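You operate a simulated robot arm through the tools that you are given. There is no shell and no other tool. Be economical: measure what you need, move in short steps, check, and stop when the job is done.

You are at the controls of a simulated two-armed robot. One attempt, no reset.

Task
On the top of the dressing table, fold the cream cloth in half, so that its two short edges meet.

It is judged by the outcome, as a careful person would: the job done as asked, and still so three seconds after it is handed in. It fails if anything else is knocked over, pushed out of place, dropped, spilled or broken. Flat cloth is picked up by pressing the open fingertips on it (5 to 10 N) and closing them slowly along it; thin cloth reads only 2 to 8 mm in the jaws.

Robot
Two 7-joint arms with two-finger parallel grippers on one trunk, on a base that drives. Base frame: it is fixed to the floor where the robot stands at the start and does not move with it; the origin is under the middle of the robot, x ahead of it, y to its left, z up. Readings come in cm, rad, newtons and seconds.
The left shoulder is at the start at [7, 16.3, 104.5], the right one opposite. With the tool pointing down near the work surface each hand reaches from about 40 to 88 cm from the robot's upright axis, wherever it stands, measured 20 degrees to its own side. Places, roughly: cream cloth [50, 0, 80]; top of the dressing table [50, 40, 80]. Payload 3.43 kg a hand.
Tool frame (each hand has its own): the origin (TCP) lies between the finger pads and is the grasp point; the fingertips stand 3.4 cm ahead of it; z points along the fingers, y is the line along which they close. The gripper opens to 12.8 cm. The fingers are 2.4 cm wide and 1.2 cm thick; the gripper's body (4.8 by 13 cm) begins 9.6 cm behind the TCP.
Orientation is that of the tool frame in the base frame, as [roll, pitch, yaw] about the fixed x, y, z axes, in that order (R = Rz(yaw) Ry(pitch) Rx(roll)). With the fingers straight down and closing along the base's y, the tool's x points along the base's -x, its y along +y and its z along -z.

Tools
- The arms move only by the tool arm_command. It takes "left_moves", "right_moves" or both (then of equal length, played together; a hand with none holds still); each is a list of rows, each a list of 7 numbers: the shift along the tool's x, y, z in cm, then the turn, a rotation vector about the tool's x, y, z in rad, then the gripper command, from -1 (shut) to 1 (fully open), values between in proportion. In form: [[dx, dy, dz, wx, wy, wz, jaw], ...]. A call has 1 to 10 rows; each row is the pose to reach, as a shift and turn from the pose commanded when the call began, along the tool's axes at that moment. Rows are played at 5 a second. More than 5 cm and 0.15 rad between two rows, or a gripper value outside its range, and nothing of the call is played. Where a pose cannot be reached the arm comes as near as it can. A force on the tool above 40 N (or 10 N above the force at the start of the call, whichever is more), or a blocked arm, ends the call early, and 0.2 s more pass. Each finger travels about 15.3 cm/s and halts on what it meets, pressing with about 29 N; the grip force reading is that of the motor and also rises with nothing between the fingers. The clock runs only during rows and for 0.2 s after the last one: add rows that repeat a pose to give the fingers time. The reply holds the time, the measured pose of the TCP, the force on the tool along the base axes, the opening and the grip force, in the units named above and with some noise, with the torque about the TCP (base axes, N m) and any sound that the robot's microphone picked up.
- Cameras (640 x 400 px; columns grow to the right, rows downward): "scene" is now at [12.43, 1.21, 125.97]; the picture's right is [-0.06, -1.00, 0.00], its down [-0.72, 0.04, -0.69] and it looks along [0.69, -0.04, -0.72] (base axes); focal length 279 px, centre (320, 200). "left" rides on the left gripper at [7.6, 1.1, -16] in its tool frame; the picture's right is [-0.15, 0.99, 0.00], its down [-0.88, -0.13, -0.46] and it looks along [-0.45, -0.07, 0.89] (tool axes); focal length 234 px, centre (320, 200). "right" rides on the right gripper at [7.6, -1.1, -16] in its tool frame; the picture's right is [0.15, 0.99, 0.00], its down [-0.88, 0.13, -0.46] and it looks along [-0.45, 0.07, 0.89] (tool axes); focal length 234 px, centre (320, 200). There is no depth. A picture from a camera that has moved, and an enlarged one, comes with that camera's place and axes in the base frame and with its lens. The place of the scene camera against the robot may be out by one fixed shift of up to 2.5 cm in any direction.
- get_image(camera): a new picture of that camera. It takes no simulated time.
- lift_body(by): slides the trunk up (or, below 0, down) by that many cm; the arms and the scene camera ride with it, the base frame stays. It gives what a move gives, with no picture.
- drive_base(legs): drives the robot by 1 to 6 legs, each [ahead, left, turn to the left] in cm, cm and rad, along the robot's own axes; the way and the turn of a leg run together, so that a leg with both is an arc; at most 150 cm and 3.142 rad a leg. The arms and the cameras ride along, it lands a little off, and it stops where it bumps. It gives what a move gives.
- aim_head(pan, tilt): turns the head with the scene camera to pan (to the left, within 1.501 rad either way) and tilt (down, from -0.506 to 1.204), counted from straight ahead of the robot. It gives what a move gives.
- enlarge(camera, box): a new picture of the part [left, top, right, bottom] of that camera's present view, enlarged. It takes no simulated time.
- hand_in(): hands the job in; it is judged then, once.

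Work in short steps. Places have to be worked out from the pictures, the camera data and where the tool is seen: move nearer, look again, correct. Check each grasp and each placing, and mend what went wrong. You have 120 turns and 88 pictures in all, those below and enlarged ones among them. Open the grippers and draw the arms clear of the work before you hand the job in, unless the task says otherwise; then end with one line.

The tools are called after ">>>" as name(argument=value, ...) on one line, values as JSON. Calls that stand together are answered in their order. arm_command: Moves the arms, as the interface text tells. Its arguments: {"type":"object","properties":{"left_moves":{"type":"array"},"right_moves":{"type":"array"}},"required":[]} The other tools are called the same way: lift_body (by) slides the trunk up or down; drive_base (legs) drives the base; aim_head (pan, tilt) turns the head that bears the scene camera; get_image (camera) takes a picture; enlarge (camera, box) takes an enlarged picture of a part of a camera's view; hand_in () hands the job in.

At the start:

```text
time: 0.0
left_tool_pos: [49.59, 16.39, 91.36]
left_tcp_rot: [3.141, 0.0, -3.141]
left_contact_force: [-0.3, 0.3, 0.1]
left_wrist_torque: [-0.05, 0.01, 0.0]
left_grip_width: 12.82
left_finger_force: 0.1
right_tool_pos: [44.71, -26.66, 97.54]
right_tcp_rot: [-3.141, 0.001, 3.141]
right_contact_force: [-0.3, 0.3, 0.0]
right_wrist_torque: [0.01, 0.01, 0.02]
right_grip_width: 12.8
right_finger_force: 0.0
trunk travel left (down, up): [-52.5, 41.5]
robot x, y, heading: [0.2, 0.85, -0.001]
head pan, tilt: [-0.056, 0.81]
```

scene: 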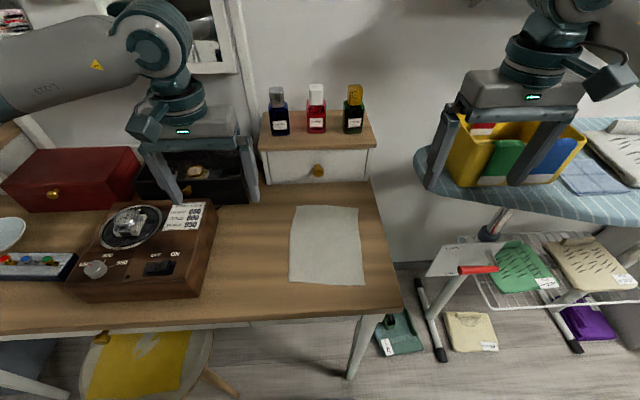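
right: 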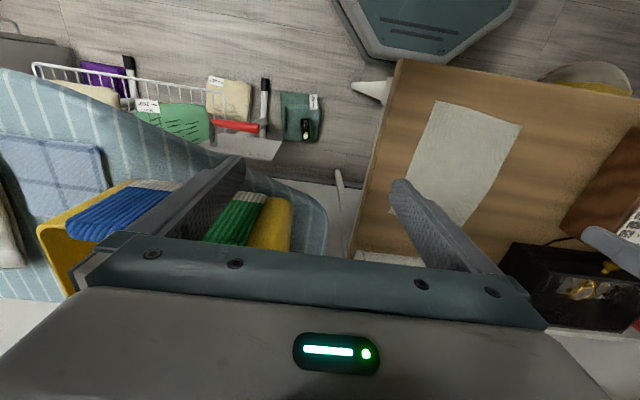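
left: 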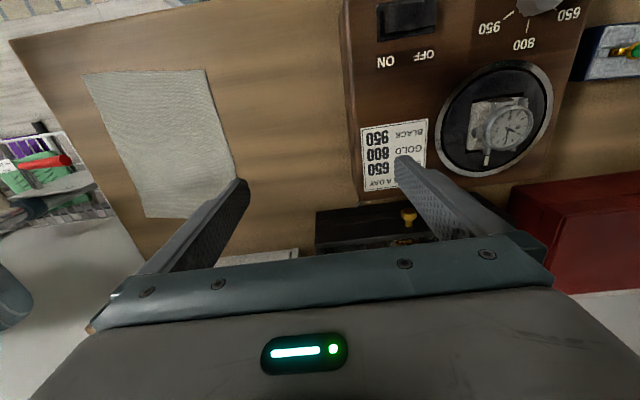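

The cloth looks about 18.5 cm long in x (36 to 54) and 13 cm wide in y (-9 to 5), with the short edges near and far. I'll raise both hands first to clear the objects, then back the base off for reach.

>>> arm_command(left_moves=[[0, 0, -4, 0, 0, 0, 1], [0, 0, -8, 0, 0, 0, 1], [0, 0, -12, 0, 0, 0, 1], [0, 0, -12, 0, 0, 0, 1]], right_moves=[[0, 0, -3, 0, 0, 0, 1], [0, 0, -6, 0, 0, 0, 1], [0, 0, -8, 0, 0, 0, 1], [0, 0, -8, 0, 0, 0, 1]])

>>> drive_base(legs=[[-12, -3, 0]])

>>> aim_head(pan=0.0, tilt=0.75)

>>> get_image(camera="scene")

```text
time: 1.0
left_tool_pos: [49.72, 16.37, 103.68]
left_tcp_rot: [3.141, 0.0, 3.141]
left_contact_force: [-0.2, 0.0, 0.6]
left_wrist_torque: [-0.02, 0.01, 0.01]
left_grip_width: 12.81
left_finger_force: 0.0
right_tool_pos: [44.85, -26.64, 105.43]
right_tcp_rot: [3.141, -0.004, 3.141]
right_contact_force: [-0.1, 0.4, -0.1]
right_wrist_torque: [-0.02, 0.0, -0.01]
right_grip_width: 12.82
right_finger_force: 0.2
trunk travel left (down, up): [-52.5, 41.5]
robot x, y, heading: [-0.18, -0.32, -0.002]
head pan, tilt: [-0.056, 0.81]
```

```text
time: 2.3
left_tool_pos: [37.54, 13.29, 103.58]
left_tcp_rot: [3.141, 0.0, 3.141]
left_contact_force: [-1.3, 0.2, -0.5]
left_wrist_torque: [-0.05, 0.0, 0.0]
left_grip_width: 12.79
left_finger_force: 0.0
right_tool_pos: [32.77, -29.64, 105.49]
right_tcp_rot: [3.14, -0.001, 3.141]
right_contact_force: [0.3, 0.4, 0.1]
right_wrist_torque: [-0.01, -0.02, 0.0]
right_grip_width: 12.78
right_finger_force: 0.0
trunk travel left (down, up): [-52.5, 41.5]
robot x, y, heading: [-12.0, -3.13, 0.005]
head pan, tilt: [-0.056, 0.81]
```

```text
time: 2.9
left_tool_pos: [37.57, 13.34, 103.58]
left_tcp_rot: [3.141, 0.0, -3.14]
left_contact_force: [0.5, 0.1, 0.2]
left_wrist_torque: [-0.01, 0.02, 0.0]
left_grip_width: 12.79
left_finger_force: 0.0
right_tool_pos: [32.76, -29.57, 105.56]
right_tcp_rot: [3.141, 0.0, 3.142]
right_contact_force: [-0.1, 0.0, 1.2]
right_wrist_torque: [-0.02, 0.01, 0.0]
right_grip_width: 12.81
right_finger_force: 0.0
trunk travel left (down, up): [-52.5, 41.5]
robot x, y, heading: [-12.39, -3.14, 0.004]
head pan, tilt: [0.0, 0.75]
```

```text
84 pictures are left
camera scene: at [0.63, -1.35, 126.46], right [0.0, -1.0, 0.0], down [-0.68, 0.0, -0.73], along [0.73, 0.0, -0.68], focal length 279 px, centre (320, 200)
```

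scene: 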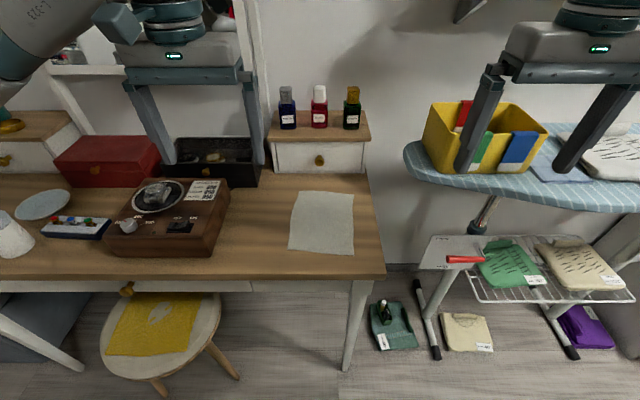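

The cloth sits as expected. Next I turn both hands 90° with the cameras outward, so the fingers close along x, and bring them high over the far part of the cloth.

>>> arm_command(left_moves=[[-1.2, -0.7, 0, 0, 0, 0.15, 0.5], [-2.4, -1.4, 0, 0, 0, 0.3, 0], [-3.6, -2.1, 0, 0, 0, 0.45, 0], [-4.8, -2.8, 0, 0, 0, 0.6, 0], [-6, -3.5, 0, 0, 0, 0.75, 0], [-7.2, -4.2, 0, 0, 0, 0.9, 0], [-8.4, -5, 0, 0, 0, 1.05, 0], [-9.6, -5.7, 0, 0, 0, 1.2, 0], [-10.8, -6.5, 0, 0, 0, 1.35, 0], [-12, -7, 0, 0, 0, 1.5, 0]], right_moves=[[-1.7, 1.5, 0, 0, 0, -0.15, 0.5], [-3.4, 3, 0, 0, 0, -0.3, 0], [-5.1, 4.5, 0, 0, 0, -0.45, 0], [-6.8, 6, 0, 0, 0, -0.6, 0], [-8.5, 7.5, 0, 0, 0, -0.75, 0], [-10.2, 9, 0, 0, 0, -0.9, 0], [-11.9, 10.5, 0, 0, 0, -1.05, 0], [-13.6, 12, 0, 0, 0, -1.2, 0], [-15.3, 13.5, 0, 0, 0, -1.35, 0], [-17, 15, 0, 0, 0, -1.5, 0]])

>>> get_image(camera="scene")

>>> get_image(camera="left")

>>> get_image(camera="right")

```text
time: 5.1
left_tool_pos: [37.57, 2.73, 101.8]
left_tcp_rot: [3.137, 0.002, 1.654]
left_contact_force: [-1.0, 0.5, 0.2]
left_wrist_torque: [-0.03, 0.01, 0.01]
left_grip_width: 6.39
left_finger_force: 0.1
left hand out of reach, approached as far as the arm can: row 8, 9, 10
right_tool_pos: [36.86, -10.09, 103.17]
right_tcp_rot: [-3.137, 0.003, -1.654]
right_contact_force: [0.0, -0.9, -0.6]
right_wrist_torque: [-0.01, -0.01, 0.04]
right_grip_width: 6.42
right_finger_force: 0.1
right hand out of reach, approached as far as the arm can: row 8, 9, 10
trunk travel left (down, up): [-52.5, 41.5]
robot x, y, heading: [-12.11, -3.17, 0.002]
head pan, tilt: [0.0, 0.75]
```

```text
83 pictures are left
camera scene: at [0.62, -1.29, 126.46], right [0.0, -1.0, 0.0], down [-0.68, 0.0, -0.73], along [0.73, 0.0, -0.68], focal length 279 px, centre (320, 200)
```

scene: 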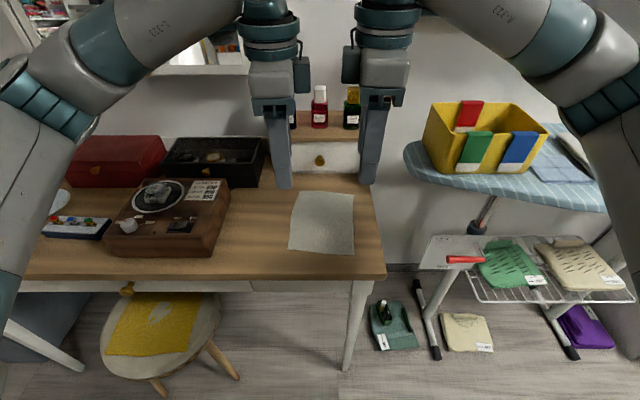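

```text
82 pictures are left
camera left: at [37.93, 10.33, 117.68], right [1.0, -0.06, 0.0], down [-0.06, -0.89, 0.46], along [-0.02, -0.46, -0.89], focal length 234 px, centre (320, 200)
```

left: 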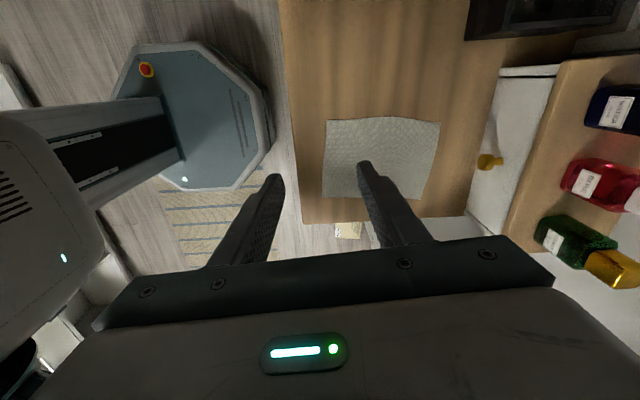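

```text
81 pictures are left
camera right: at [37.31, -17.77, 119.04], right [-1.0, -0.06, 0.0], down [-0.06, 0.89, 0.46], along [-0.02, 0.46, -0.89], focal length 234 px, centre (320, 200)
```

right: 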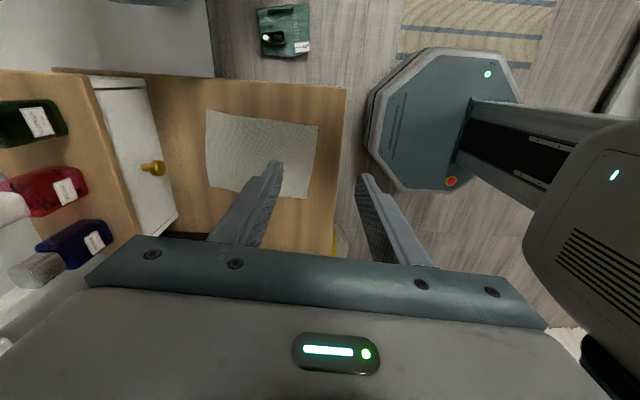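

Reach is limited this high up. Triangulating between the two wrist cameras puts the table at z≈77 and the cloth corners near (58,2.5), (57.2,-12), (37.6,-11.5) and (39,4). I'll lower both hands and then see how far they extend.

>>> arm_command(left_moves=[[0, 0, 3, 0, 0, 0, 0], [0, 0, 6, 0, 0, 0, 0], [0, 0, 9, 0, 0, 0, 0], [0, 3, 9, 0, 0, 0, 0], [0, 6, 9, 0, 0, 0, 0], [0, 6, 9, 0, 0, 0, 0]], right_moves=[[0, 0, 3, 0, 0, 0, 0], [0, 0, 6, 0, 0, 0, 0], [0, 0, 9, 0, 0, 0, 0], [0, -3, 9, 0, 0, 0, 0], [0, -6, 9, 0, 0, 0, 0], [0, -6, 9, 0, 0, 0, 0]])

```text
time: 6.5
left_tool_pos: [37.66, 3.05, 93.04]
left_tcp_rot: [-3.139, 0.001, 1.651]
left_contact_force: [-0.2, 0.3, -0.2]
left_wrist_torque: [0.0, 0.02, 0.01]
left_grip_width: 6.41
left_finger_force: 0.0
left hand out of reach, approached as far as the arm can: row 3, 4, 5, 6
right_tool_pos: [37.45, -9.29, 94.15]
right_tcp_rot: [3.14, 0.001, -1.644]
right_contact_force: [0.3, -0.1, 0.3]
right_wrist_torque: [-0.05, 0.01, -0.02]
right_grip_width: 6.39
right_finger_force: 0.0
right hand out of reach, approached as far as the arm can: row 4, 5, 6
trunk travel left (down, up): [-52.5, 41.5]
robot x, y, heading: [-12.14, -2.66, -0.002]
head pan, tilt: [0.0, 0.75]
```

Something other than distance is limiting this, probably a joint limit with this yaw. I'll relax the yaw by about 0.45 rad and try extending forward to see the trade-off.

>>> arm_command(left_moves=[[0, 0, 0, 0, 0, -0.15, 0], [0, 0, 0, 0, 0, -0.3, 0], [0, 0, 0, 0, 0, -0.45, 0], [0, 3, 0, 0, 0, -0.45, 0], [0, 6, 0, 0, 0, -0.45, 0], [0, 9, 0, 0, 0, -0.45, 0], [0, 12, 0, 0, 0, -0.45, 0]], right_moves=[[0, 0, 0, 0, 0, 0.15, 0], [0, 0, 0, 0, 0, 0.3, 0], [0, 0, 0, 0, 0, 0.45, 0], [0, -3, 0, 0, 0, 0.45, 0], [0, -6, 0, 0, 0, 0.45, 0], [0, -9, 0, 0, 0, 0.45, 0], [0, -12, 0, 0, 0, 0.45, 0]])

```text
time: 8.1
left_tool_pos: [49.85, 3.37, 92.65]
left_tcp_rot: [3.141, 0.0, 2.094]
left_contact_force: [-0.2, 0.4, -0.4]
left_wrist_torque: [0.02, 0.01, 0.02]
left_grip_width: 6.38
left_finger_force: 0.1
right_tool_pos: [49.21, -9.93, 94.28]
right_tcp_rot: [3.14, -0.001, -2.093]
right_contact_force: [-0.8, 0.1, 0.4]
right_wrist_torque: [-0.01, 0.02, 0.05]
right_grip_width: 6.39
right_finger_force: 0.1
trunk travel left (down, up): [-52.5, 41.5]
robot x, y, heading: [-12.11, -3.23, 0.003]
head pan, tilt: [0.0, 0.75]
```

Yaw 2.09 reaches fine, but side by side the bodies would nearly touch, so a smaller angle is better. I'll drive forward 8 cm while holding height, then turn back toward 1.9 and extend.

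>>> drive_base(legs=[[8, 0, 0]])

>>> arm_command(left_moves=[[0, 0, 0, 0, 0, 0.1, 0], [0, 0, 0, 0, 0, 0.2, 0], [0, 0, 0, 0, 0, 0.25, 0], [0, 0, 0, 0, 0, 0.25, 0]], right_moves=[[0, 0, 0, 0, 0, -0.1, 0], [0, 0, 0, 0, 0, -0.2, 0], [0, 0, 0, 0, 0, -0.25, 0], [0, 0, 0, 0, 0, -0.25, 0]])

>>> get_image(camera="left")

>>> get_image(camera="right")

>>> get_image(camera="scene")

```text
time: 9.2
left_tool_pos: [57.82, 3.44, 92.63]
left_tcp_rot: [-3.141, 0.0, 2.091]
left_contact_force: [0.7, -0.1, -0.7]
left_wrist_torque: [-0.02, 0.04, 0.0]
left_grip_width: 6.4
left_finger_force: 0.0
right_tool_pos: [57.29, -9.95, 94.18]
right_tcp_rot: [3.14, 0.001, -2.092]
right_contact_force: [-0.3, 0.0, 0.0]
right_wrist_torque: [-0.02, 0.03, 0.0]
right_grip_width: 6.41
right_finger_force: 0.0
trunk travel left (down, up): [-52.5, 41.5]
robot x, y, heading: [-4.23, -3.2, -0.0]
head pan, tilt: [0.0, 0.75]
```

```text
time: 10.2
left_tool_pos: [57.84, 3.43, 92.64]
left_tcp_rot: [-3.14, 0.001, 2.042]
left_contact_force: [-0.3, 0.0, 0.5]
left_wrist_torque: [0.03, -0.02, -0.01]
left_grip_width: 6.41
left_finger_force: 0.0
left hand out of reach, approached as far as the arm can: row 1, 2, 3, 4
right_tool_pos: [57.34, -9.88, 94.36]
right_tcp_rot: [3.142, 0.0, -2.042]
right_contact_force: [-0.4, -0.6, -0.5]
right_wrist_torque: [0.01, -0.02, -0.01]
right_grip_width: 6.38
right_finger_force: 0.0
right hand out of reach, approached as far as the arm can: row 1, 2, 3, 4
trunk travel left (down, up): [-52.5, 41.5]
robot x, y, heading: [-3.65, -2.68, -0.005]
head pan, tilt: [0.0, 0.75]
```

```text
80 pictures are left
camera left: at [55.29, 10.59, 108.59], right [0.95, 0.32, 0.0], down [0.28, -0.84, 0.46], along [0.14, -0.43, -0.89], focal length 234 px, centre (320, 200)
```

left: 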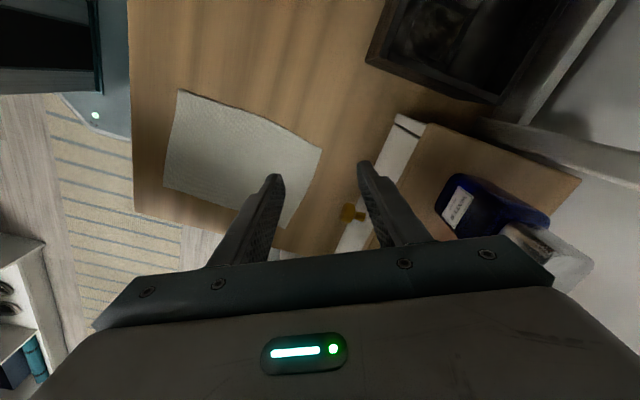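

```text
79 pictures are left
camera right: at [54.87, -17.2, 110.19], right [-0.95, 0.32, 0.0], down [0.28, 0.84, 0.46], along [0.14, 0.43, -0.89], focal length 234 px, centre (320, 200)
```

right: 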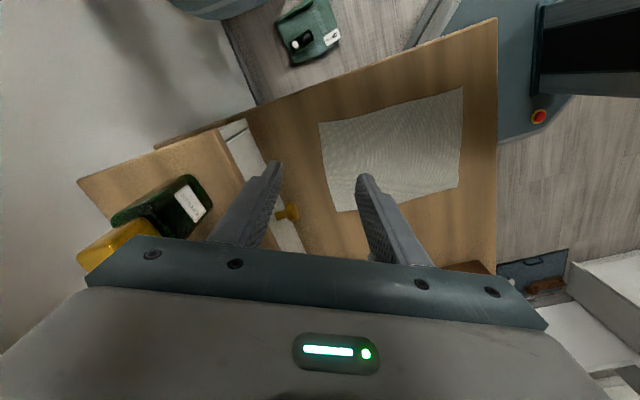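

```text
78 pictures are left
camera scene: at [8.72, -1.35, 126.45], right [0.0, -1.0, 0.0], down [-0.68, 0.0, -0.73], along [0.73, 0.0, -0.68], focal length 279 px, centre (320, 200)
```

scene: 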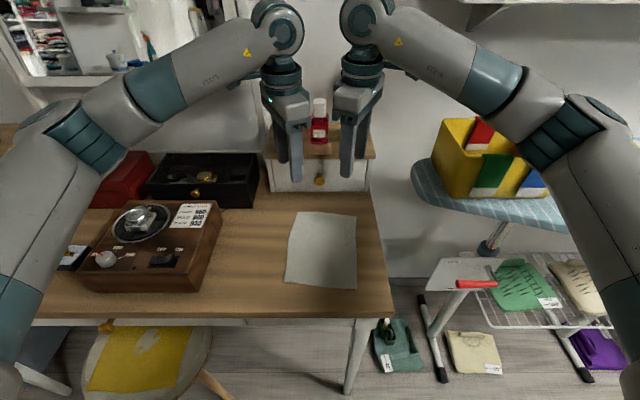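

Refined triangulation gives table z≈75.6 and far corners (58,2.4) and (56.8,-12), with near corners (37,-10.6) and (38.4,4.1). I'll set the jaws to about 3 cm and descend to hover about 2 cm above the far corners, left at (56,1.1) and right at (55,-10.7).

>>> arm_command(left_moves=[[-0.6, -1.3, 2, 0, 0, 0, -0.3], [-1.24, -2.7, 4, 0, 0, 0, -0.53], [-1.24, -2.7, 7, 0, 0, 0, -0.53], [-1.24, -2.7, 9.5, 0, 0, 0, -0.53], [-1.24, -2.7, 11.2, 0, 0, 0, -0.53], [-1.24, -2.7, 11.2, 0, 0, 0, -0.53]], right_moves=[[0.9, 0.85, 2, 0, 0, 0, -0.3], [1.79, 1.71, 5, 0, 0, 0, -0.53], [1.79, 1.71, 8, 0, 0, 0, -0.53], [1.79, 1.71, 11, 0, 0, 0, -0.53], [1.79, 1.71, 12.9, 0, 0, 0, -0.53], [1.79, 1.71, 12.9, 0, 0, 0, -0.53]])

>>> get_image(camera="left")

>>> get_image(camera="right")

>>> get_image(camera="scene")

```text
time: 11.6
left_tool_pos: [54.73, 1.5, 82.38]
left_tcp_rot: [3.129, 0.013, 2.04]
left_contact_force: [0.4, 0.4, 0.4]
left_wrist_torque: [0.03, 0.03, 0.01]
left_grip_width: 3.01
left_finger_force: 0.0
right_tool_pos: [54.26, -10.24, 83.39]
right_tcp_rot: [-3.111, 0.013, -2.043]
right_contact_force: [-0.6, 0.1, -0.2]
right_wrist_torque: [-0.04, 0.03, 0.0]
right_grip_width: 3.01
right_finger_force: 0.1
trunk travel left (down, up): [-52.5, 41.5]
robot x, y, heading: [-4.15, -3.35, -0.001]
head pan, tilt: [0.0, 0.75]
```

```text
77 pictures are left
camera left: at [52.0, 8.77, 98.28], right [0.95, 0.32, 0.01], down [0.28, -0.84, 0.47], along [0.16, -0.44, -0.88], focal length 234 px, centre (320, 200)
```

left: 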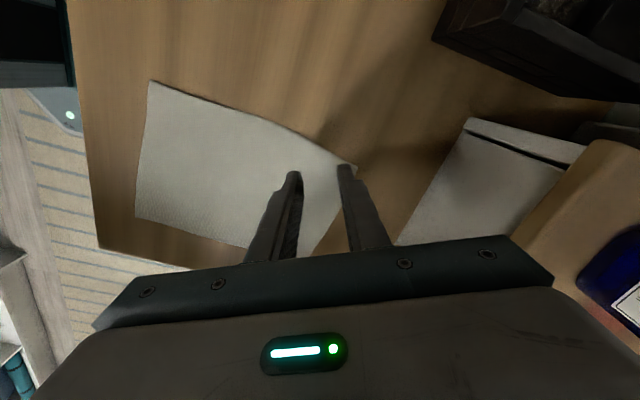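

```text
76 pictures are left
camera right: at [51.2, -17.54, 99.21], right [-0.95, 0.32, -0.03], down [0.27, 0.85, 0.46], along [0.18, 0.43, -0.89], focal length 234 px, centre (320, 200)
```

right: 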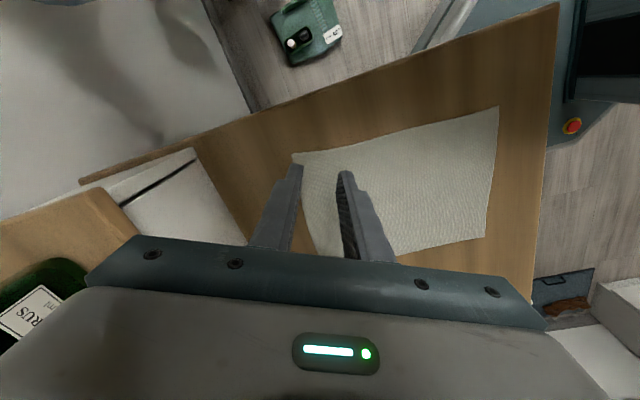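

```text
75 pictures are left
camera scene: at [6.9, -0.55, 126.78], right [0.0, -1.0, 0.01], down [-0.67, 0.0, -0.74], along [0.74, -0.01, -0.67], focal length 279 px, centre (320, 200)
```

scene: 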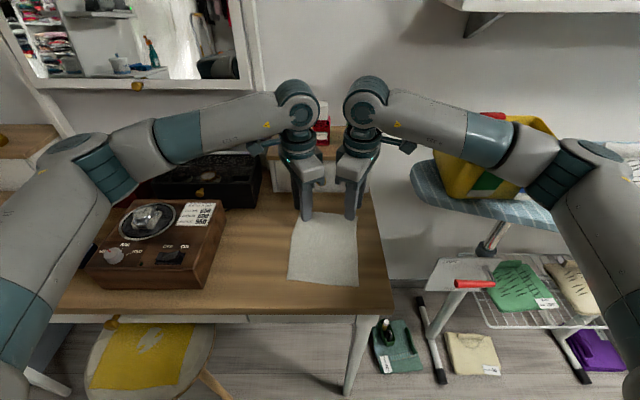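

The readings show the trunk slightly tilted, either rocking after the motion or touching something. I'll hold still for a second and re-read before descending.

>>> arm_command(left_moves=[[0, 0, 0, 0, 0, 0, -0.53], [0, 0, 0, 0, 0, 0, -0.53], [0, 0, 0, 0, 0, 0, -0.53], [0, 0, 0, 0, 0, 0, -0.53]], right_moves=[[0, 0, 0, 0, 0, 0, -0.53], [0, 0, 0, 0, 0, 0, -0.53], [0, 0, 0, 0, 0, 0, -0.53], [0, 0, 0, 0, 0, 0, -0.53]])

>>> get_image(camera="scene")

```text
time: 12.6
left_tool_pos: [54.65, 1.52, 82.28]
left_tcp_rot: [3.13, 0.014, 2.042]
left_contact_force: [0.8, -0.2, -0.1]
left_wrist_torque: [0.01, 0.0, -0.01]
left_grip_width: 3.0
left_finger_force: 0.0
right_tool_pos: [54.26, -10.35, 83.33]
right_tcp_rot: [-3.11, 0.014, -2.042]
right_contact_force: [0.1, -0.6, 0.4]
right_wrist_torque: [0.02, 0.03, -0.03]
right_grip_width: 3.02
right_finger_force: 0.0
trunk travel left (down, up): [-52.5, 41.5]
robot x, y, heading: [-3.81, -2.77, 0.002]
head pan, tilt: [0.0, 0.75]
```

```text
74 pictures are left
camera scene: at [6.88, -0.59, 126.68], right [0.0, -1.0, 0.01], down [-0.67, 0.0, -0.74], along [0.74, 0.0, -0.67], focal length 279 px, centre (320, 200)
```

scene: 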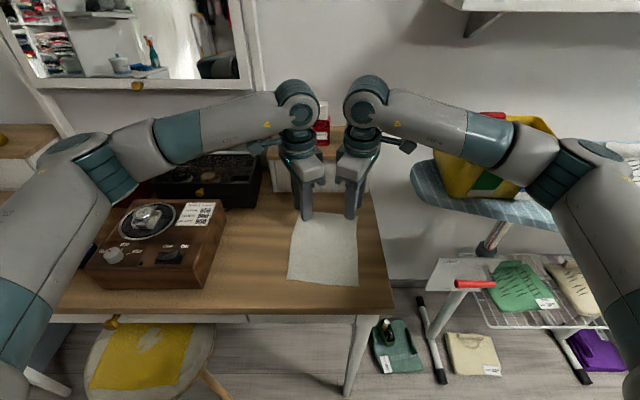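

The tilt is steady, so part of an arm is probably resting on something. I'll zoom in on the right side by the ironing board and the left side by the kiln.

>>> enlarge(camera="scene", box=[380, 80, 640, 320])

>>> enlarge(camera="scene", box=[0, 80, 260, 320])

>>> enlarge(camera="scene", box=[230, 60, 420, 300])

```text
1.67 times, centred on (510, 200) of scene
camera zoom: at [6.88, -0.59, 126.68], right [0.0, -1.0, 0.01], down [-0.67, 0.0, -0.74], along [0.74, 0.0, -0.67], focal length 466 px, centre (3, 200)
```

zoom: 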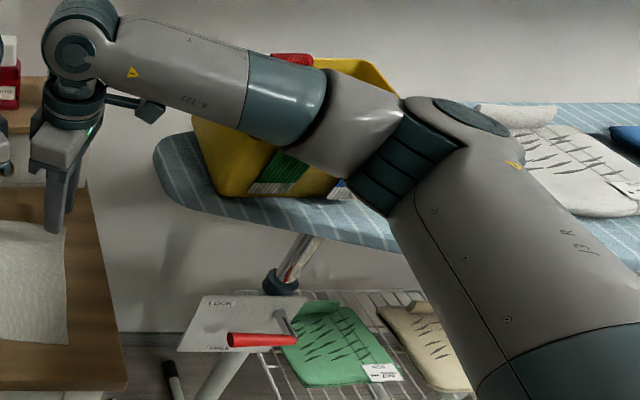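

```text
1.67 times, centred on (130, 200) of scene
camera zoom: at [6.88, -0.59, 126.68], right [0.0, -1.0, 0.01], down [-0.67, 0.0, -0.74], along [0.74, 0.0, -0.67], focal length 466 px, centre (637, 200)
```

zoom: 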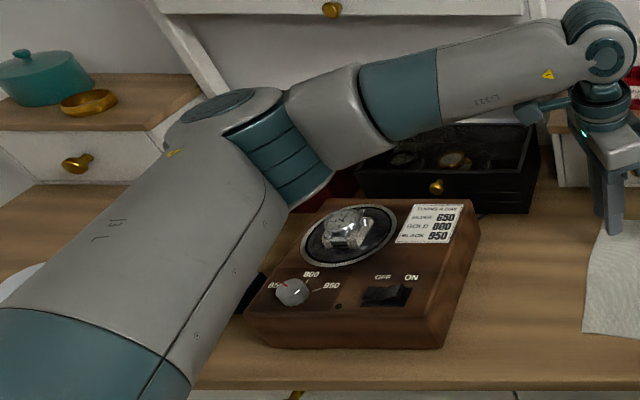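

```text
1.67 times, centred on (325, 180) of scene
camera zoom: at [6.88, -0.59, 126.68], right [0.0, -1.0, 0.01], down [-0.67, 0.0, -0.74], along [0.74, 0.0, -0.67], focal length 466 px, centre (312, 233)
```

zoom: 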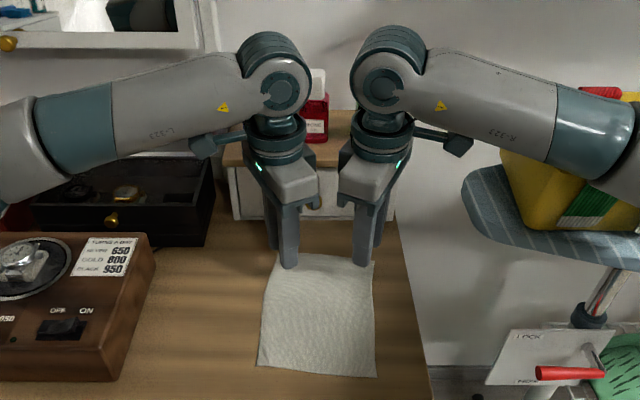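

The right forearm looks like it is leaning on the yellow box, because the elbows are low. I'll raise the trunk 18 cm to relieve it, which lifts everything straight up.

>>> lift_body(by=18)

>>> get_image(camera="scene")

```text
time: 14.6
left_tool_pos: [55.86, 1.14, 99.31]
left_tcp_rot: [-3.14, 0.0, 2.043]
left_contact_force: [-0.4, 0.0, -0.3]
left_wrist_torque: [-0.01, -0.01, 0.02]
left_grip_width: 3.0
left_finger_force: 0.1
right_tool_pos: [55.05, -10.79, 99.31]
right_tcp_rot: [-3.14, 0.0, -2.043]
right_contact_force: [-0.2, 0.7, 0.1]
right_wrist_torque: [-0.01, 0.02, 0.0]
right_grip_width: 3.01
right_finger_force: 0.1
trunk travel left (down, up): [-70.5, 23.5]
robot x, y, heading: [-4.02, -2.92, 0.001]
head pan, tilt: [0.0, 0.75]
```

```text
70 pictures are left
camera scene: at [8.73, -1.34, 144.44], right [0.0, -1.0, 0.0], down [-0.68, 0.0, -0.73], along [0.73, 0.0, -0.68], focal length 279 px, centre (320, 200)
```

scene: 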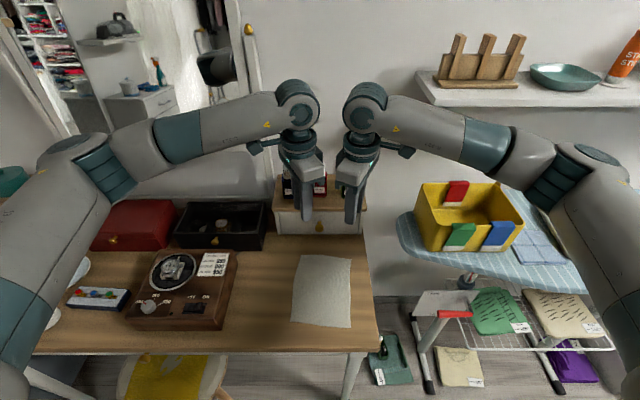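

The tilt is gone and nothing fell. I'll zoom once on the yellow box to confirm it still stands in place.

>>> enlarge(camera="scene", box=[380, 150, 600, 300])

```text
2.67 times, centred on (490, 225) of scene
camera zoom: at [8.73, -1.34, 144.44], right [0.0, -1.0, 0.0], down [-0.68, 0.0, -0.73], along [0.73, 0.0, -0.68], focal length 745 px, centre (-133, 133)
```

zoom: 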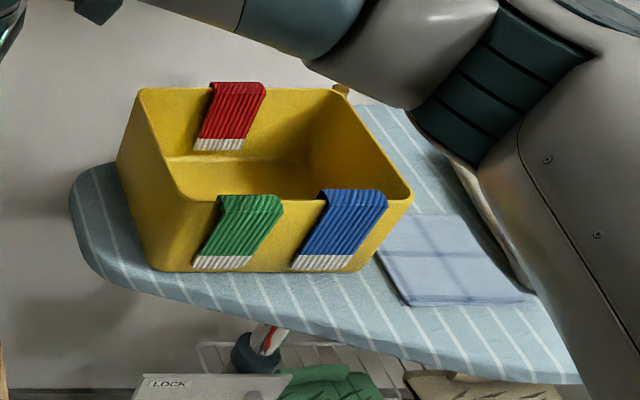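

The box is upright. With the trunk raised I lower the hands stepwise, watching the elbows.

>>> arm_command(left_moves=[[0, 0, 3, 0, 0, 0, -0.53], [0, 0, 6, 0, 0, 0, -0.53], [0, 0, 9, 0, 0, 0, -0.53], [0, 0, 12, 0, 0, 0, -0.53], [0, 0, 12, 0, 0, 0, -0.53]], right_moves=[[0, 0, 3, 0, 0, 0, -0.53], [0, 0, 6, 0, 0, 0, -0.53], [0, 0, 9, 0, 0, 0, -0.53], [0, 0, 12, 0, 0, 0, -0.53], [0, 0, 12, 0, 0, 0, -0.53]])

>>> get_image(camera="scene")

```text
time: 15.8
left_tool_pos: [55.62, 0.94, 87.48]
left_tcp_rot: [3.141, 0.001, 2.042]
left_contact_force: [-0.6, -0.8, -0.3]
left_wrist_torque: [-0.04, -0.02, 0.03]
left_grip_width: 3.0
left_finger_force: 0.1
right_tool_pos: [54.8, -10.7, 87.33]
right_tcp_rot: [3.141, 0.0, -2.043]
right_contact_force: [-0.6, -0.1, -0.6]
right_wrist_torque: [0.02, -0.01, 0.01]
right_grip_width: 3.0
right_finger_force: 0.1
trunk travel left (down, up): [-70.5, 23.5]
robot x, y, heading: [-3.91, -2.81, -0.001]
head pan, tilt: [0.0, 0.75]
```

```text
68 pictures are left
camera scene: at [8.64, -1.34, 144.46], right [0.0, -1.0, 0.0], down [-0.68, 0.0, -0.73], along [0.73, 0.0, -0.68], focal length 279 px, centre (320, 200)
```

scene: 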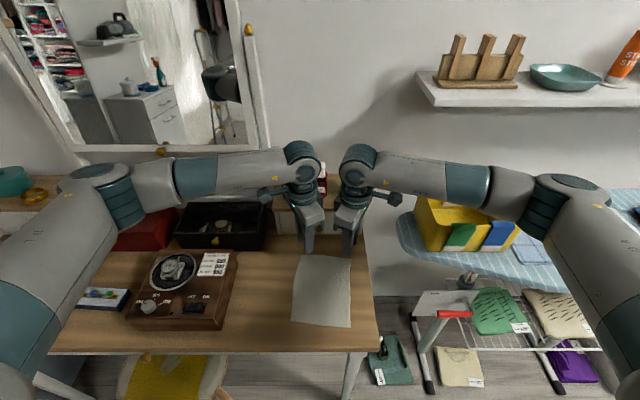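

No tilt now and the forearms clear the items. I continue down to just above the cloth.

>>> arm_command(left_moves=[[0, 0.3, 2, 0, 0, 0, -0.53], [0, 0.3, 4, 0, 0, 0, -0.53], [0, 0.3, 6.3, 0, 0, 0, -0.53], [0, 0.3, 6.3, 0, 0, 0, -0.53]], right_moves=[[0, -0.2, 2, 0, 0, 0, -0.53], [0, -0.2, 4, 0, 0, 0, -0.53], [0, -0.2, 6.3, 0, 0, 0, -0.53], [0, -0.2, 6.3, 0, 0, 0, -0.53]])

>>> get_image(camera="left")

>>> get_image(camera="right")

>>> get_image(camera="scene")

```text
time: 16.8
left_tool_pos: [56.02, 1.08, 81.1]
left_tcp_rot: [-3.142, 0.001, 2.042]
left_contact_force: [-0.1, -0.8, -0.3]
left_wrist_torque: [-0.02, -0.02, -0.03]
left_grip_width: 2.99
left_finger_force: 0.0
right_tool_pos: [55.16, -10.96, 81.0]
right_tcp_rot: [3.14, 0.0, -2.043]
right_contact_force: [0.6, 0.7, 0.2]
right_wrist_torque: [0.01, 0.02, -0.03]
right_grip_width: 3.0
right_finger_force: 0.0
trunk travel left (down, up): [-70.5, 23.5]
robot x, y, heading: [-4.15, -2.88, 0.003]
head pan, tilt: [0.0, 0.75]
```

```text
67 pictures are left
camera left: at [53.46, 8.24, 97.03], right [0.95, 0.32, 0.0], down [0.28, -0.84, 0.46], along [0.15, -0.43, -0.89], focal length 234 px, centre (320, 200)
```

left: 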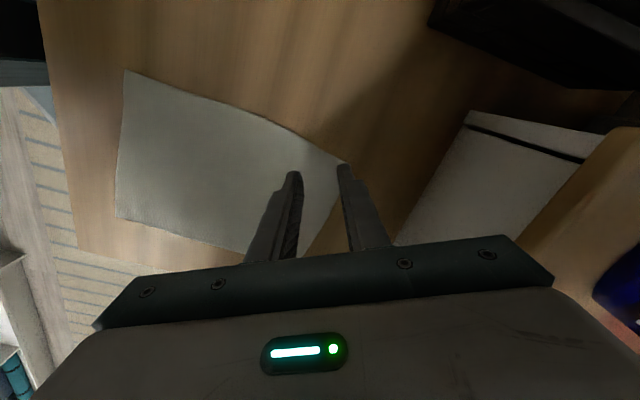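

```text
66 pictures are left
camera right: at [52.63, -18.26, 96.9], right [-0.95, 0.32, 0.0], down [0.28, 0.84, 0.46], along [0.15, 0.43, -0.89], focal length 234 px, centre (320, 200)
```

right: 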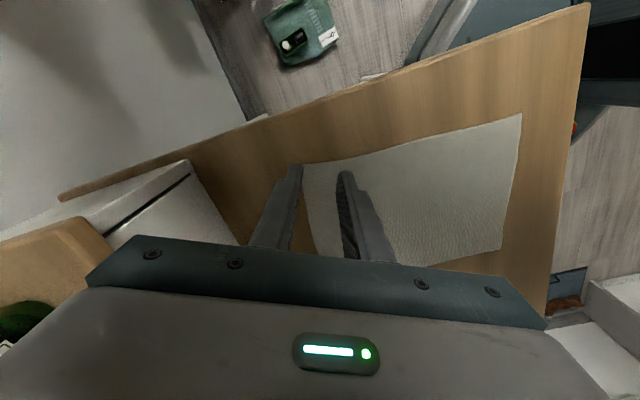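

```text
65 pictures are left
camera scene: at [8.66, -1.35, 144.46], right [0.0, -1.0, 0.0], down [-0.68, 0.0, -0.73], along [0.73, 0.0, -0.68], focal length 279 px, centre (320, 200)
```

scene: 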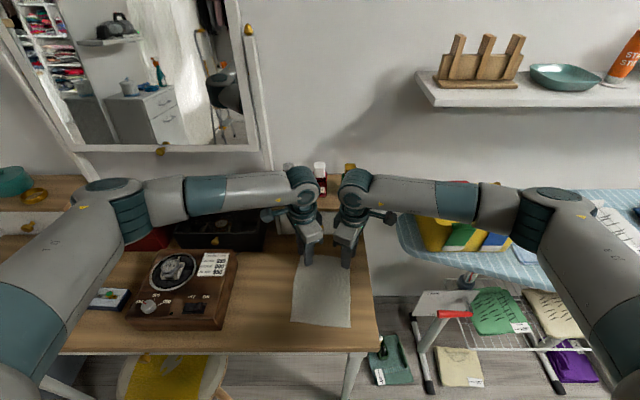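

Pose is clean, but the outer fingertips sit right at the corners. I shift each hand 1.1 cm inward along its jaw line and go down to just touching.

>>> arm_command(left_moves=[[0, -1.1, 0, 0, 0, 0, -0.53], [0, -1.1, 0.8, 0, 0, 0, -0.53], [0, -1.1, 1.5, 0, 0, 0, -0.53], [0, -1.1, 1.8, 0, 0, 0, -0.53], [0, -1.1, 1.8, 0, 0, 0, -0.53]], right_moves=[[0, 1.1, 0, 0, 0, 0, -0.53], [0, 1.1, 0.8, 0, 0, 0, -0.53], [0, 1.1, 1.5, 0, 0, 0, -0.53], [0, 1.1, 1.8, 0, 0, 0, -0.53], [0, 1.1, 1.8, 0, 0, 0, -0.53]])

```text
time: 18.0
left_tool_pos: [54.99, 0.63, 79.53]
left_tcp_rot: [3.139, 0.002, 2.043]
left_contact_force: [0.7, -0.3, 0.2]
left_wrist_torque: [0.03, -0.02, 0.01]
left_grip_width: 3.03
left_finger_force: 0.1
right_tool_pos: [54.18, -10.37, 79.48]
right_tcp_rot: [-3.137, 0.005, -2.042]
right_contact_force: [2.1, -4.8, 25.4]
right_wrist_torque: [-0.09, 0.26, 0.07]
right_grip_width: 2.94
right_finger_force: 0.0
trunk travel left (down, up): [-70.5, 23.5]
robot x, y, heading: [-4.41, -3.03, 0.001]
head pan, tilt: [0.0, 0.75]
```

The right hand is pressing with 25 N and the left isn't touching yet. I ease the right up 0.2 cm and lower the left slightly.

>>> arm_command(left_moves=[[0, 0, 0.1, 0, 0, 0, -0.53], [0, 0, 0.15, 0, 0, 0, -0.53], [0, 0, 0.15, 0, 0, 0, -0.53]], right_moves=[[0, 0, -0.2, 0, 0, 0, -0.53], [0, 0, -0.2, 0, 0, 0, -0.53], [0, 0, -0.2, 0, 0, 0, -0.53]])

```text
time: 18.8
left_tool_pos: [55.06, 0.75, 79.53]
left_tcp_rot: [3.141, 0.003, 2.041]
left_contact_force: [-3.5, 0.2, 19.1]
left_wrist_torque: [0.15, 0.06, 0.05]
left_grip_width: 2.98
left_finger_force: 0.1
right_tool_pos: [53.96, -10.32, 79.49]
right_tcp_rot: [-3.14, -0.001, -2.04]
right_contact_force: [2.1, 0.5, 9.7]
right_wrist_torque: [0.02, -0.04, 0.03]
right_grip_width: 2.99
right_finger_force: 0.0
trunk travel left (down, up): [-70.5, 23.5]
robot x, y, heading: [-4.32, -3.24, 0.005]
head pan, tilt: [0.0, 0.75]
```

The right is at about 10 N, so I ease the left 0.1 cm and close both slowly along the cloth.

>>> arm_command(left_moves=[[0, 0, -0.1, 0, 0, 0, -0.53], [0, 0, -0.1, 0, 0, 0, -0.58], [0, 0, -0.1, 0, 0, 0, -0.63], [0, 0, -0.1, 0, 0, 0, -0.68], [0, 0, -0.1, 0, 0, 0, -0.74], [0, 0, -0.1, 0, 0, 0, -0.8], [0, 0, -0.1, 0, 0, 0, -0.86], [0, 0, -0.1, 0, 0, 0, -0.92], [0, 0, -0.1, 0, 0, 0, -1], [0, 0, -0.1, 0, 0, 0, -1]], right_moves=[[0, 0, 0, 0, 0, 0, -0.53], [0, 0, 0, 0, 0, 0, -0.58], [0, 0, 0, 0, 0, 0, -0.63], [0, 0, 0, 0, 0, 0, -0.68], [0, 0, 0, 0, 0, 0, -0.74], [0, 0, 0, 0, 0, 0, -0.8], [0, 0, 0, 0, 0, 0, -0.86], [0, 0, 0, 0, 0, 0, -0.92], [0, 0, 0, 0, 0, 0, -1], [0, 0, 0, 0, 0, 0, -1]])

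>>> get_image(camera="left")

>>> get_image(camera="right")

>>> enlarge(camera="scene", box=[250, 180, 410, 340])

```text
time: 21.0
left_tool_pos: [55.03, 0.65, 79.45]
left_tcp_rot: [-3.141, 0.003, 2.042]
left_contact_force: [1.9, -3.7, 24.6]
left_wrist_torque: [-0.05, -0.12, 0.0]
left_grip_width: 0.17
left_finger_force: 29.4
right_tool_pos: [53.98, -10.3, 79.53]
right_tcp_rot: [-3.14, 0.002, -2.043]
right_contact_force: [0.5, 4.4, 1.8]
right_wrist_torque: [0.17, -0.01, 0.0]
right_grip_width: 0.15
right_finger_force: 29.0
trunk travel left (down, up): [-70.5, 23.5]
robot x, y, heading: [-3.98, -2.86, -0.003]
head pan, tilt: [0.0, 0.75]
```

```text
64 pictures are left
camera left: at [52.43, 7.81, 95.43], right [0.95, 0.32, 0.0], down [0.28, -0.84, 0.46], along [0.15, -0.43, -0.89], focal length 234 px, centre (320, 200)
```

left: 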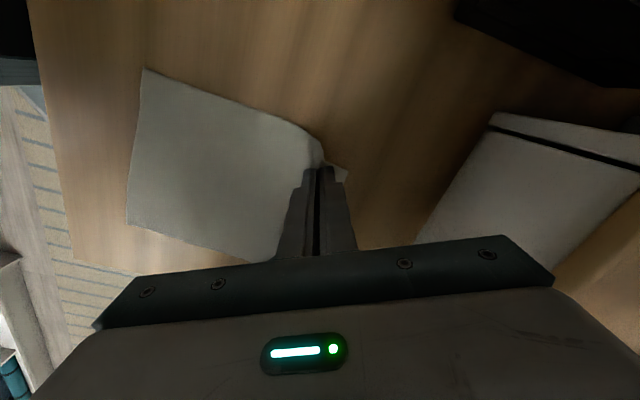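

```text
63 pictures are left
camera right: at [51.53, -17.62, 95.4], right [-0.95, 0.32, 0.0], down [0.28, 0.84, 0.46], along [0.15, 0.43, -0.89], focal length 234 px, centre (320, 200)
```

right: 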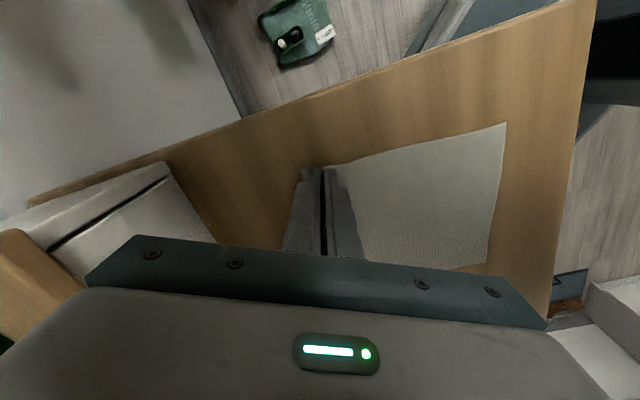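

```text
2.50 times, centred on (330, 260) of scene
camera zoom: at [8.43, -1.35, 144.49], right [0.0, -1.0, 0.0], down [-0.68, 0.0, -0.73], along [0.73, 0.0, -0.68], focal length 698 px, centre (295, 50)
```

zoom: 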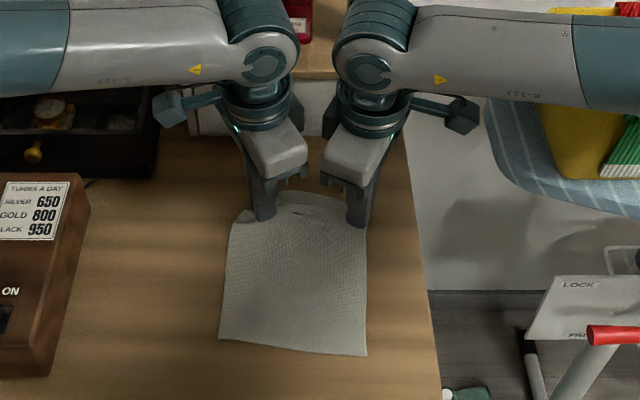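

Both jaws read about 1.6 mm, and the left one shows a ridge with the corner sticking out. I lift gently to check both grasps.

>>> arm_command(left_moves=[[0, 0, -0.5, 0, 0, 0, -1], [0, 0, -1.5, 0, 0, 0, -1], [0, 0, -2.5, 0, 0, 0, -1], [0, 0, -3.5, 0, 0, 0, -1], [0, 0, -4, 0, 0, 0, -1]], right_moves=[[0, 0, -0.5, 0, 0, 0, -1], [0, 0, -1.5, 0, 0, 0, -1], [0, 0, -2.5, 0, 0, 0, -1], [0, 0, -3.5, 0, 0, 0, -1], [0, 0, -4, 0, 0, 0, -1]])

>>> get_image(camera="left")

>>> get_image(camera="right")

>>> enlarge(camera="scene", box=[250, 180, 410, 340])

```text
time: 22.2
left_tool_pos: [55.03, 0.55, 83.25]
left_tcp_rot: [3.14, 0.001, 2.044]
left_contact_force: [-0.9, -6.4, 0.4]
left_wrist_torque: [-0.19, 0.04, -0.02]
left_grip_width: 0.16
left_finger_force: 28.5
right_tool_pos: [54.11, -10.54, 83.42]
right_tcp_rot: [-3.141, -0.001, -2.042]
right_contact_force: [1.0, 6.7, -0.5]
right_wrist_torque: [0.2, -0.01, 0.0]
right_grip_width: 0.19
right_finger_force: 29.4
trunk travel left (down, up): [-70.5, 23.5]
robot x, y, heading: [-4.02, -3.11, -0.002]
head pan, tilt: [0.0, 0.75]
```

```text
61 pictures are left
camera left: at [52.59, 7.82, 99.17], right [0.95, 0.32, 0.0], down [0.28, -0.84, 0.46], along [0.14, -0.43, -0.89], focal length 234 px, centre (320, 200)
```

left: 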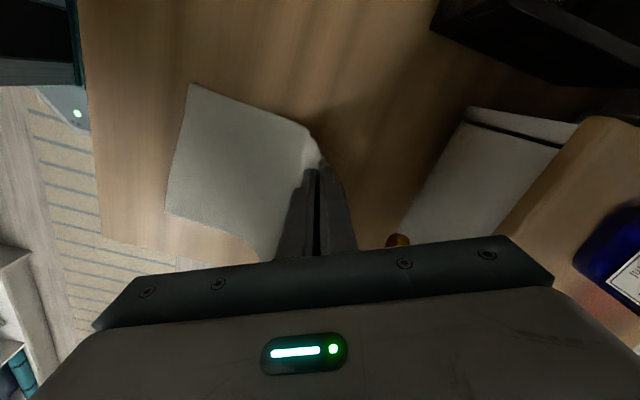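

```text
60 pictures are left
camera right: at [51.68, -17.7, 99.31], right [-0.95, 0.32, 0.0], down [0.28, 0.84, 0.46], along [0.14, 0.43, -0.89], focal length 234 px, centre (320, 200)
```

right: 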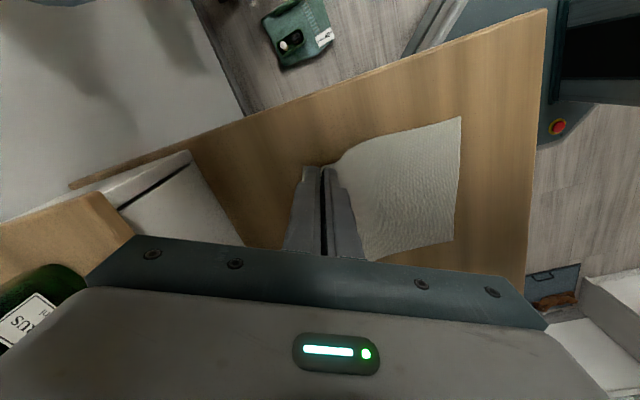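

```text
2.50 times, centred on (330, 260) of scene
camera zoom: at [8.69, -1.35, 144.45], right [0.0, -1.0, 0.0], down [-0.68, 0.0, -0.73], along [0.73, 0.0, -0.68], focal length 698 px, centre (295, 50)
```

zoom: 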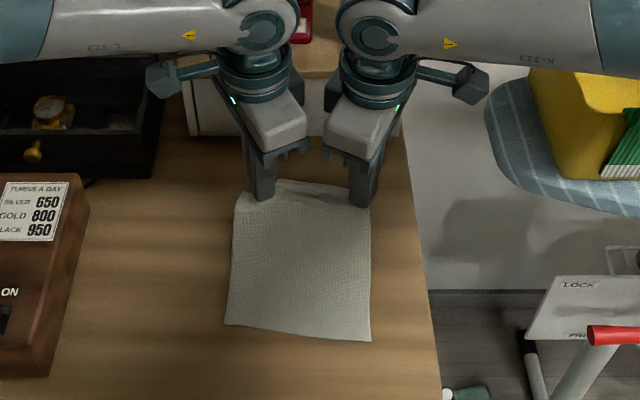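

Both corners are held, with slight tension. The near edge now sits at about (41.6,3.9) to (40,-10.5), because the cloth slid about 3 cm. I start the fold arc up and back over the crease at x≈51, unwinding the yaw along the way.

>>> arm_command(left_moves=[[0.5, -0.8, -0.5, 0, 0, 0, -1], [1.0, -1.5, -0.9, 0, 0, 0.06, -1], [1.5, -2.2, -1.2, 0, 0, 0.14, -1], [2.0, -2.9, -1.4, 0, 0, 0.22, -1], [2.4, -3.6, -1.4, 0, 0, 0.3, -1], [2.81, -4.18, -1.4, 0, 0, 0.35, -1], [2.81, -4.18, -1.4, 0, 0, 0.35, -1]], right_moves=[[0.3, 0.9, -0.5, 0, 0, 0, -1], [0.6, 1.7, -0.9, 0, 0, -0.06, -1], [0.9, 2.5, -1.2, 0, 0, -0.14, -1], [1.2, 3.3, -1.4, 0, 0, -0.22, -1], [1.5, 4.1, -1.4, 0, 0, -0.3, -1], [1.74, 4.72, -1.4, 0, 0, -0.35, -1], [1.74, 4.72, -1.4, 0, 0, -0.35, -1]])

>>> get_image(camera="left")

>>> get_image(camera="right")

>>> enlarge(camera="scene", box=[250, 180, 410, 340])

```text
time: 23.8
left_tool_pos: [49.3, 3.26, 85.43]
left_tcp_rot: [-3.141, 0.004, 1.758]
left_contact_force: [-0.8, -20.2, 5.1]
left_wrist_torque: [-0.72, 0.06, -0.03]
left_grip_width: 0.19
left_finger_force: 29.6
left hand out of reach, approached as far as the arm can: row 5, 6, 7
right_tool_pos: [48.67, -8.65, 88.29]
right_tcp_rot: [-3.107, 0.051, -1.695]
right_contact_force: [1.0, 19.2, -4.8]
right_wrist_torque: [0.6, 0.01, 0.05]
right_grip_width: 0.17
right_finger_force: 28.7
right hand out of reach, approached as far as the arm can: row 5, 6, 7
trunk travel left (down, up): [-70.5, 23.5]
robot x, y, heading: [-4.36, -2.83, -0.003]
head pan, tilt: [0.0, 0.75]
```

```text
58 pictures are left
camera left: at [48.96, 10.85, 101.41], right [1.0, 0.04, 0.0], down [0.03, -0.89, 0.46], along [0.02, -0.46, -0.89], focal length 234 px, centre (320, 200)
```

left: 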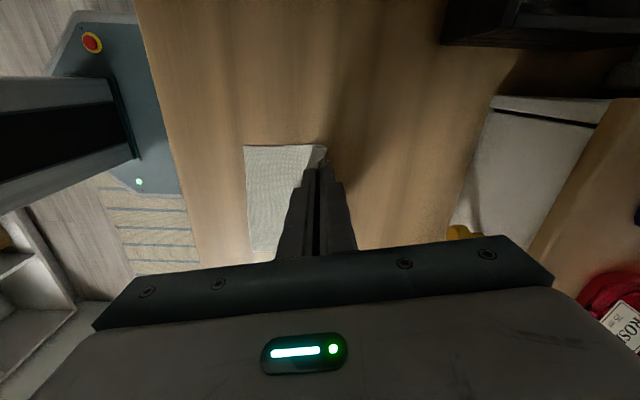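

```text
57 pictures are left
camera right: at [48.25, -16.99, 103.74], right [-1.0, -0.02, -0.04], down [-0.04, 0.87, 0.49], along [0.03, 0.5, -0.87], focal length 234 px, centre (320, 200)
```

right: 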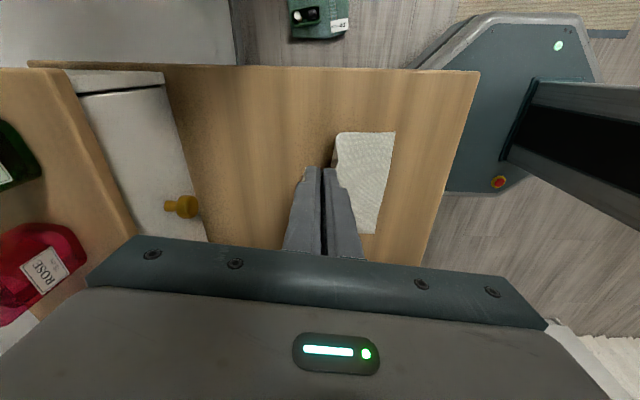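

```text
2.50 times, centred on (330, 260) of scene
camera zoom: at [8.78, -1.4, 144.43], right [0.0, -1.0, 0.0], down [-0.68, 0.0, -0.73], along [0.73, 0.0, -0.68], focal length 698 px, centre (295, 50)
```

zoom: 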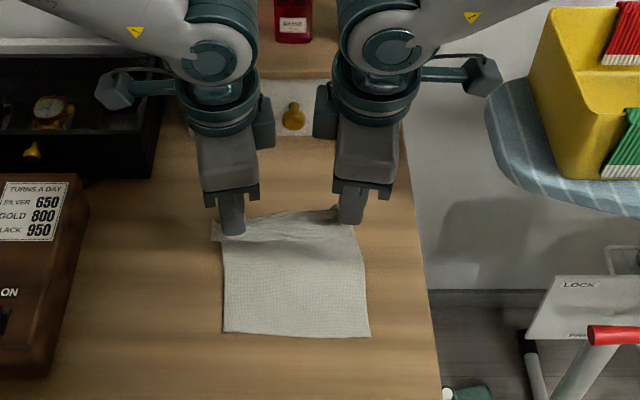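

The hands drifted apart when the yaw ran into the limit, giving about 20 N of stretch, and the right hand rose and tilted. I bring them closer, level the right and back the yaw off slightly.

>>> arm_command(left_moves=[[-0.3, -0.05, 0, 0, 0, -0.03, -1], [-0.5, -0.1, 0, 0, 0, -0.05, -1], [-0.5, -0.1, 0, 0, 0, -0.05, -1]], right_moves=[[-0.3, 0, 1, -0.017, 0.025, 0.05, -1], [-0.5, 0, 2.2, -0.034, 0.05, 0.1, -1], [-0.5, 0, 2.2, -0.034, 0.05, 0.1, -1]])

```text
time: 24.6
left_tool_pos: [49.27, 2.94, 85.55]
left_tcp_rot: [3.139, -0.002, 1.81]
left_contact_force: [-0.7, -0.2, -1.0]
left_wrist_torque: [0.02, -0.02, 0.0]
left_grip_width: 0.18
left_finger_force: 29.1
right_tool_pos: [48.91, -8.08, 86.21]
right_tcp_rot: [-3.141, -0.004, -1.797]
right_contact_force: [-0.4, 1.0, 0.5]
right_wrist_torque: [0.03, 0.0, 0.02]
right_grip_width: 0.14
right_finger_force: 28.0
trunk travel left (down, up): [-70.5, 23.5]
robot x, y, heading: [-4.11, -3.26, -0.004]
head pan, tilt: [0.0, 0.75]
```

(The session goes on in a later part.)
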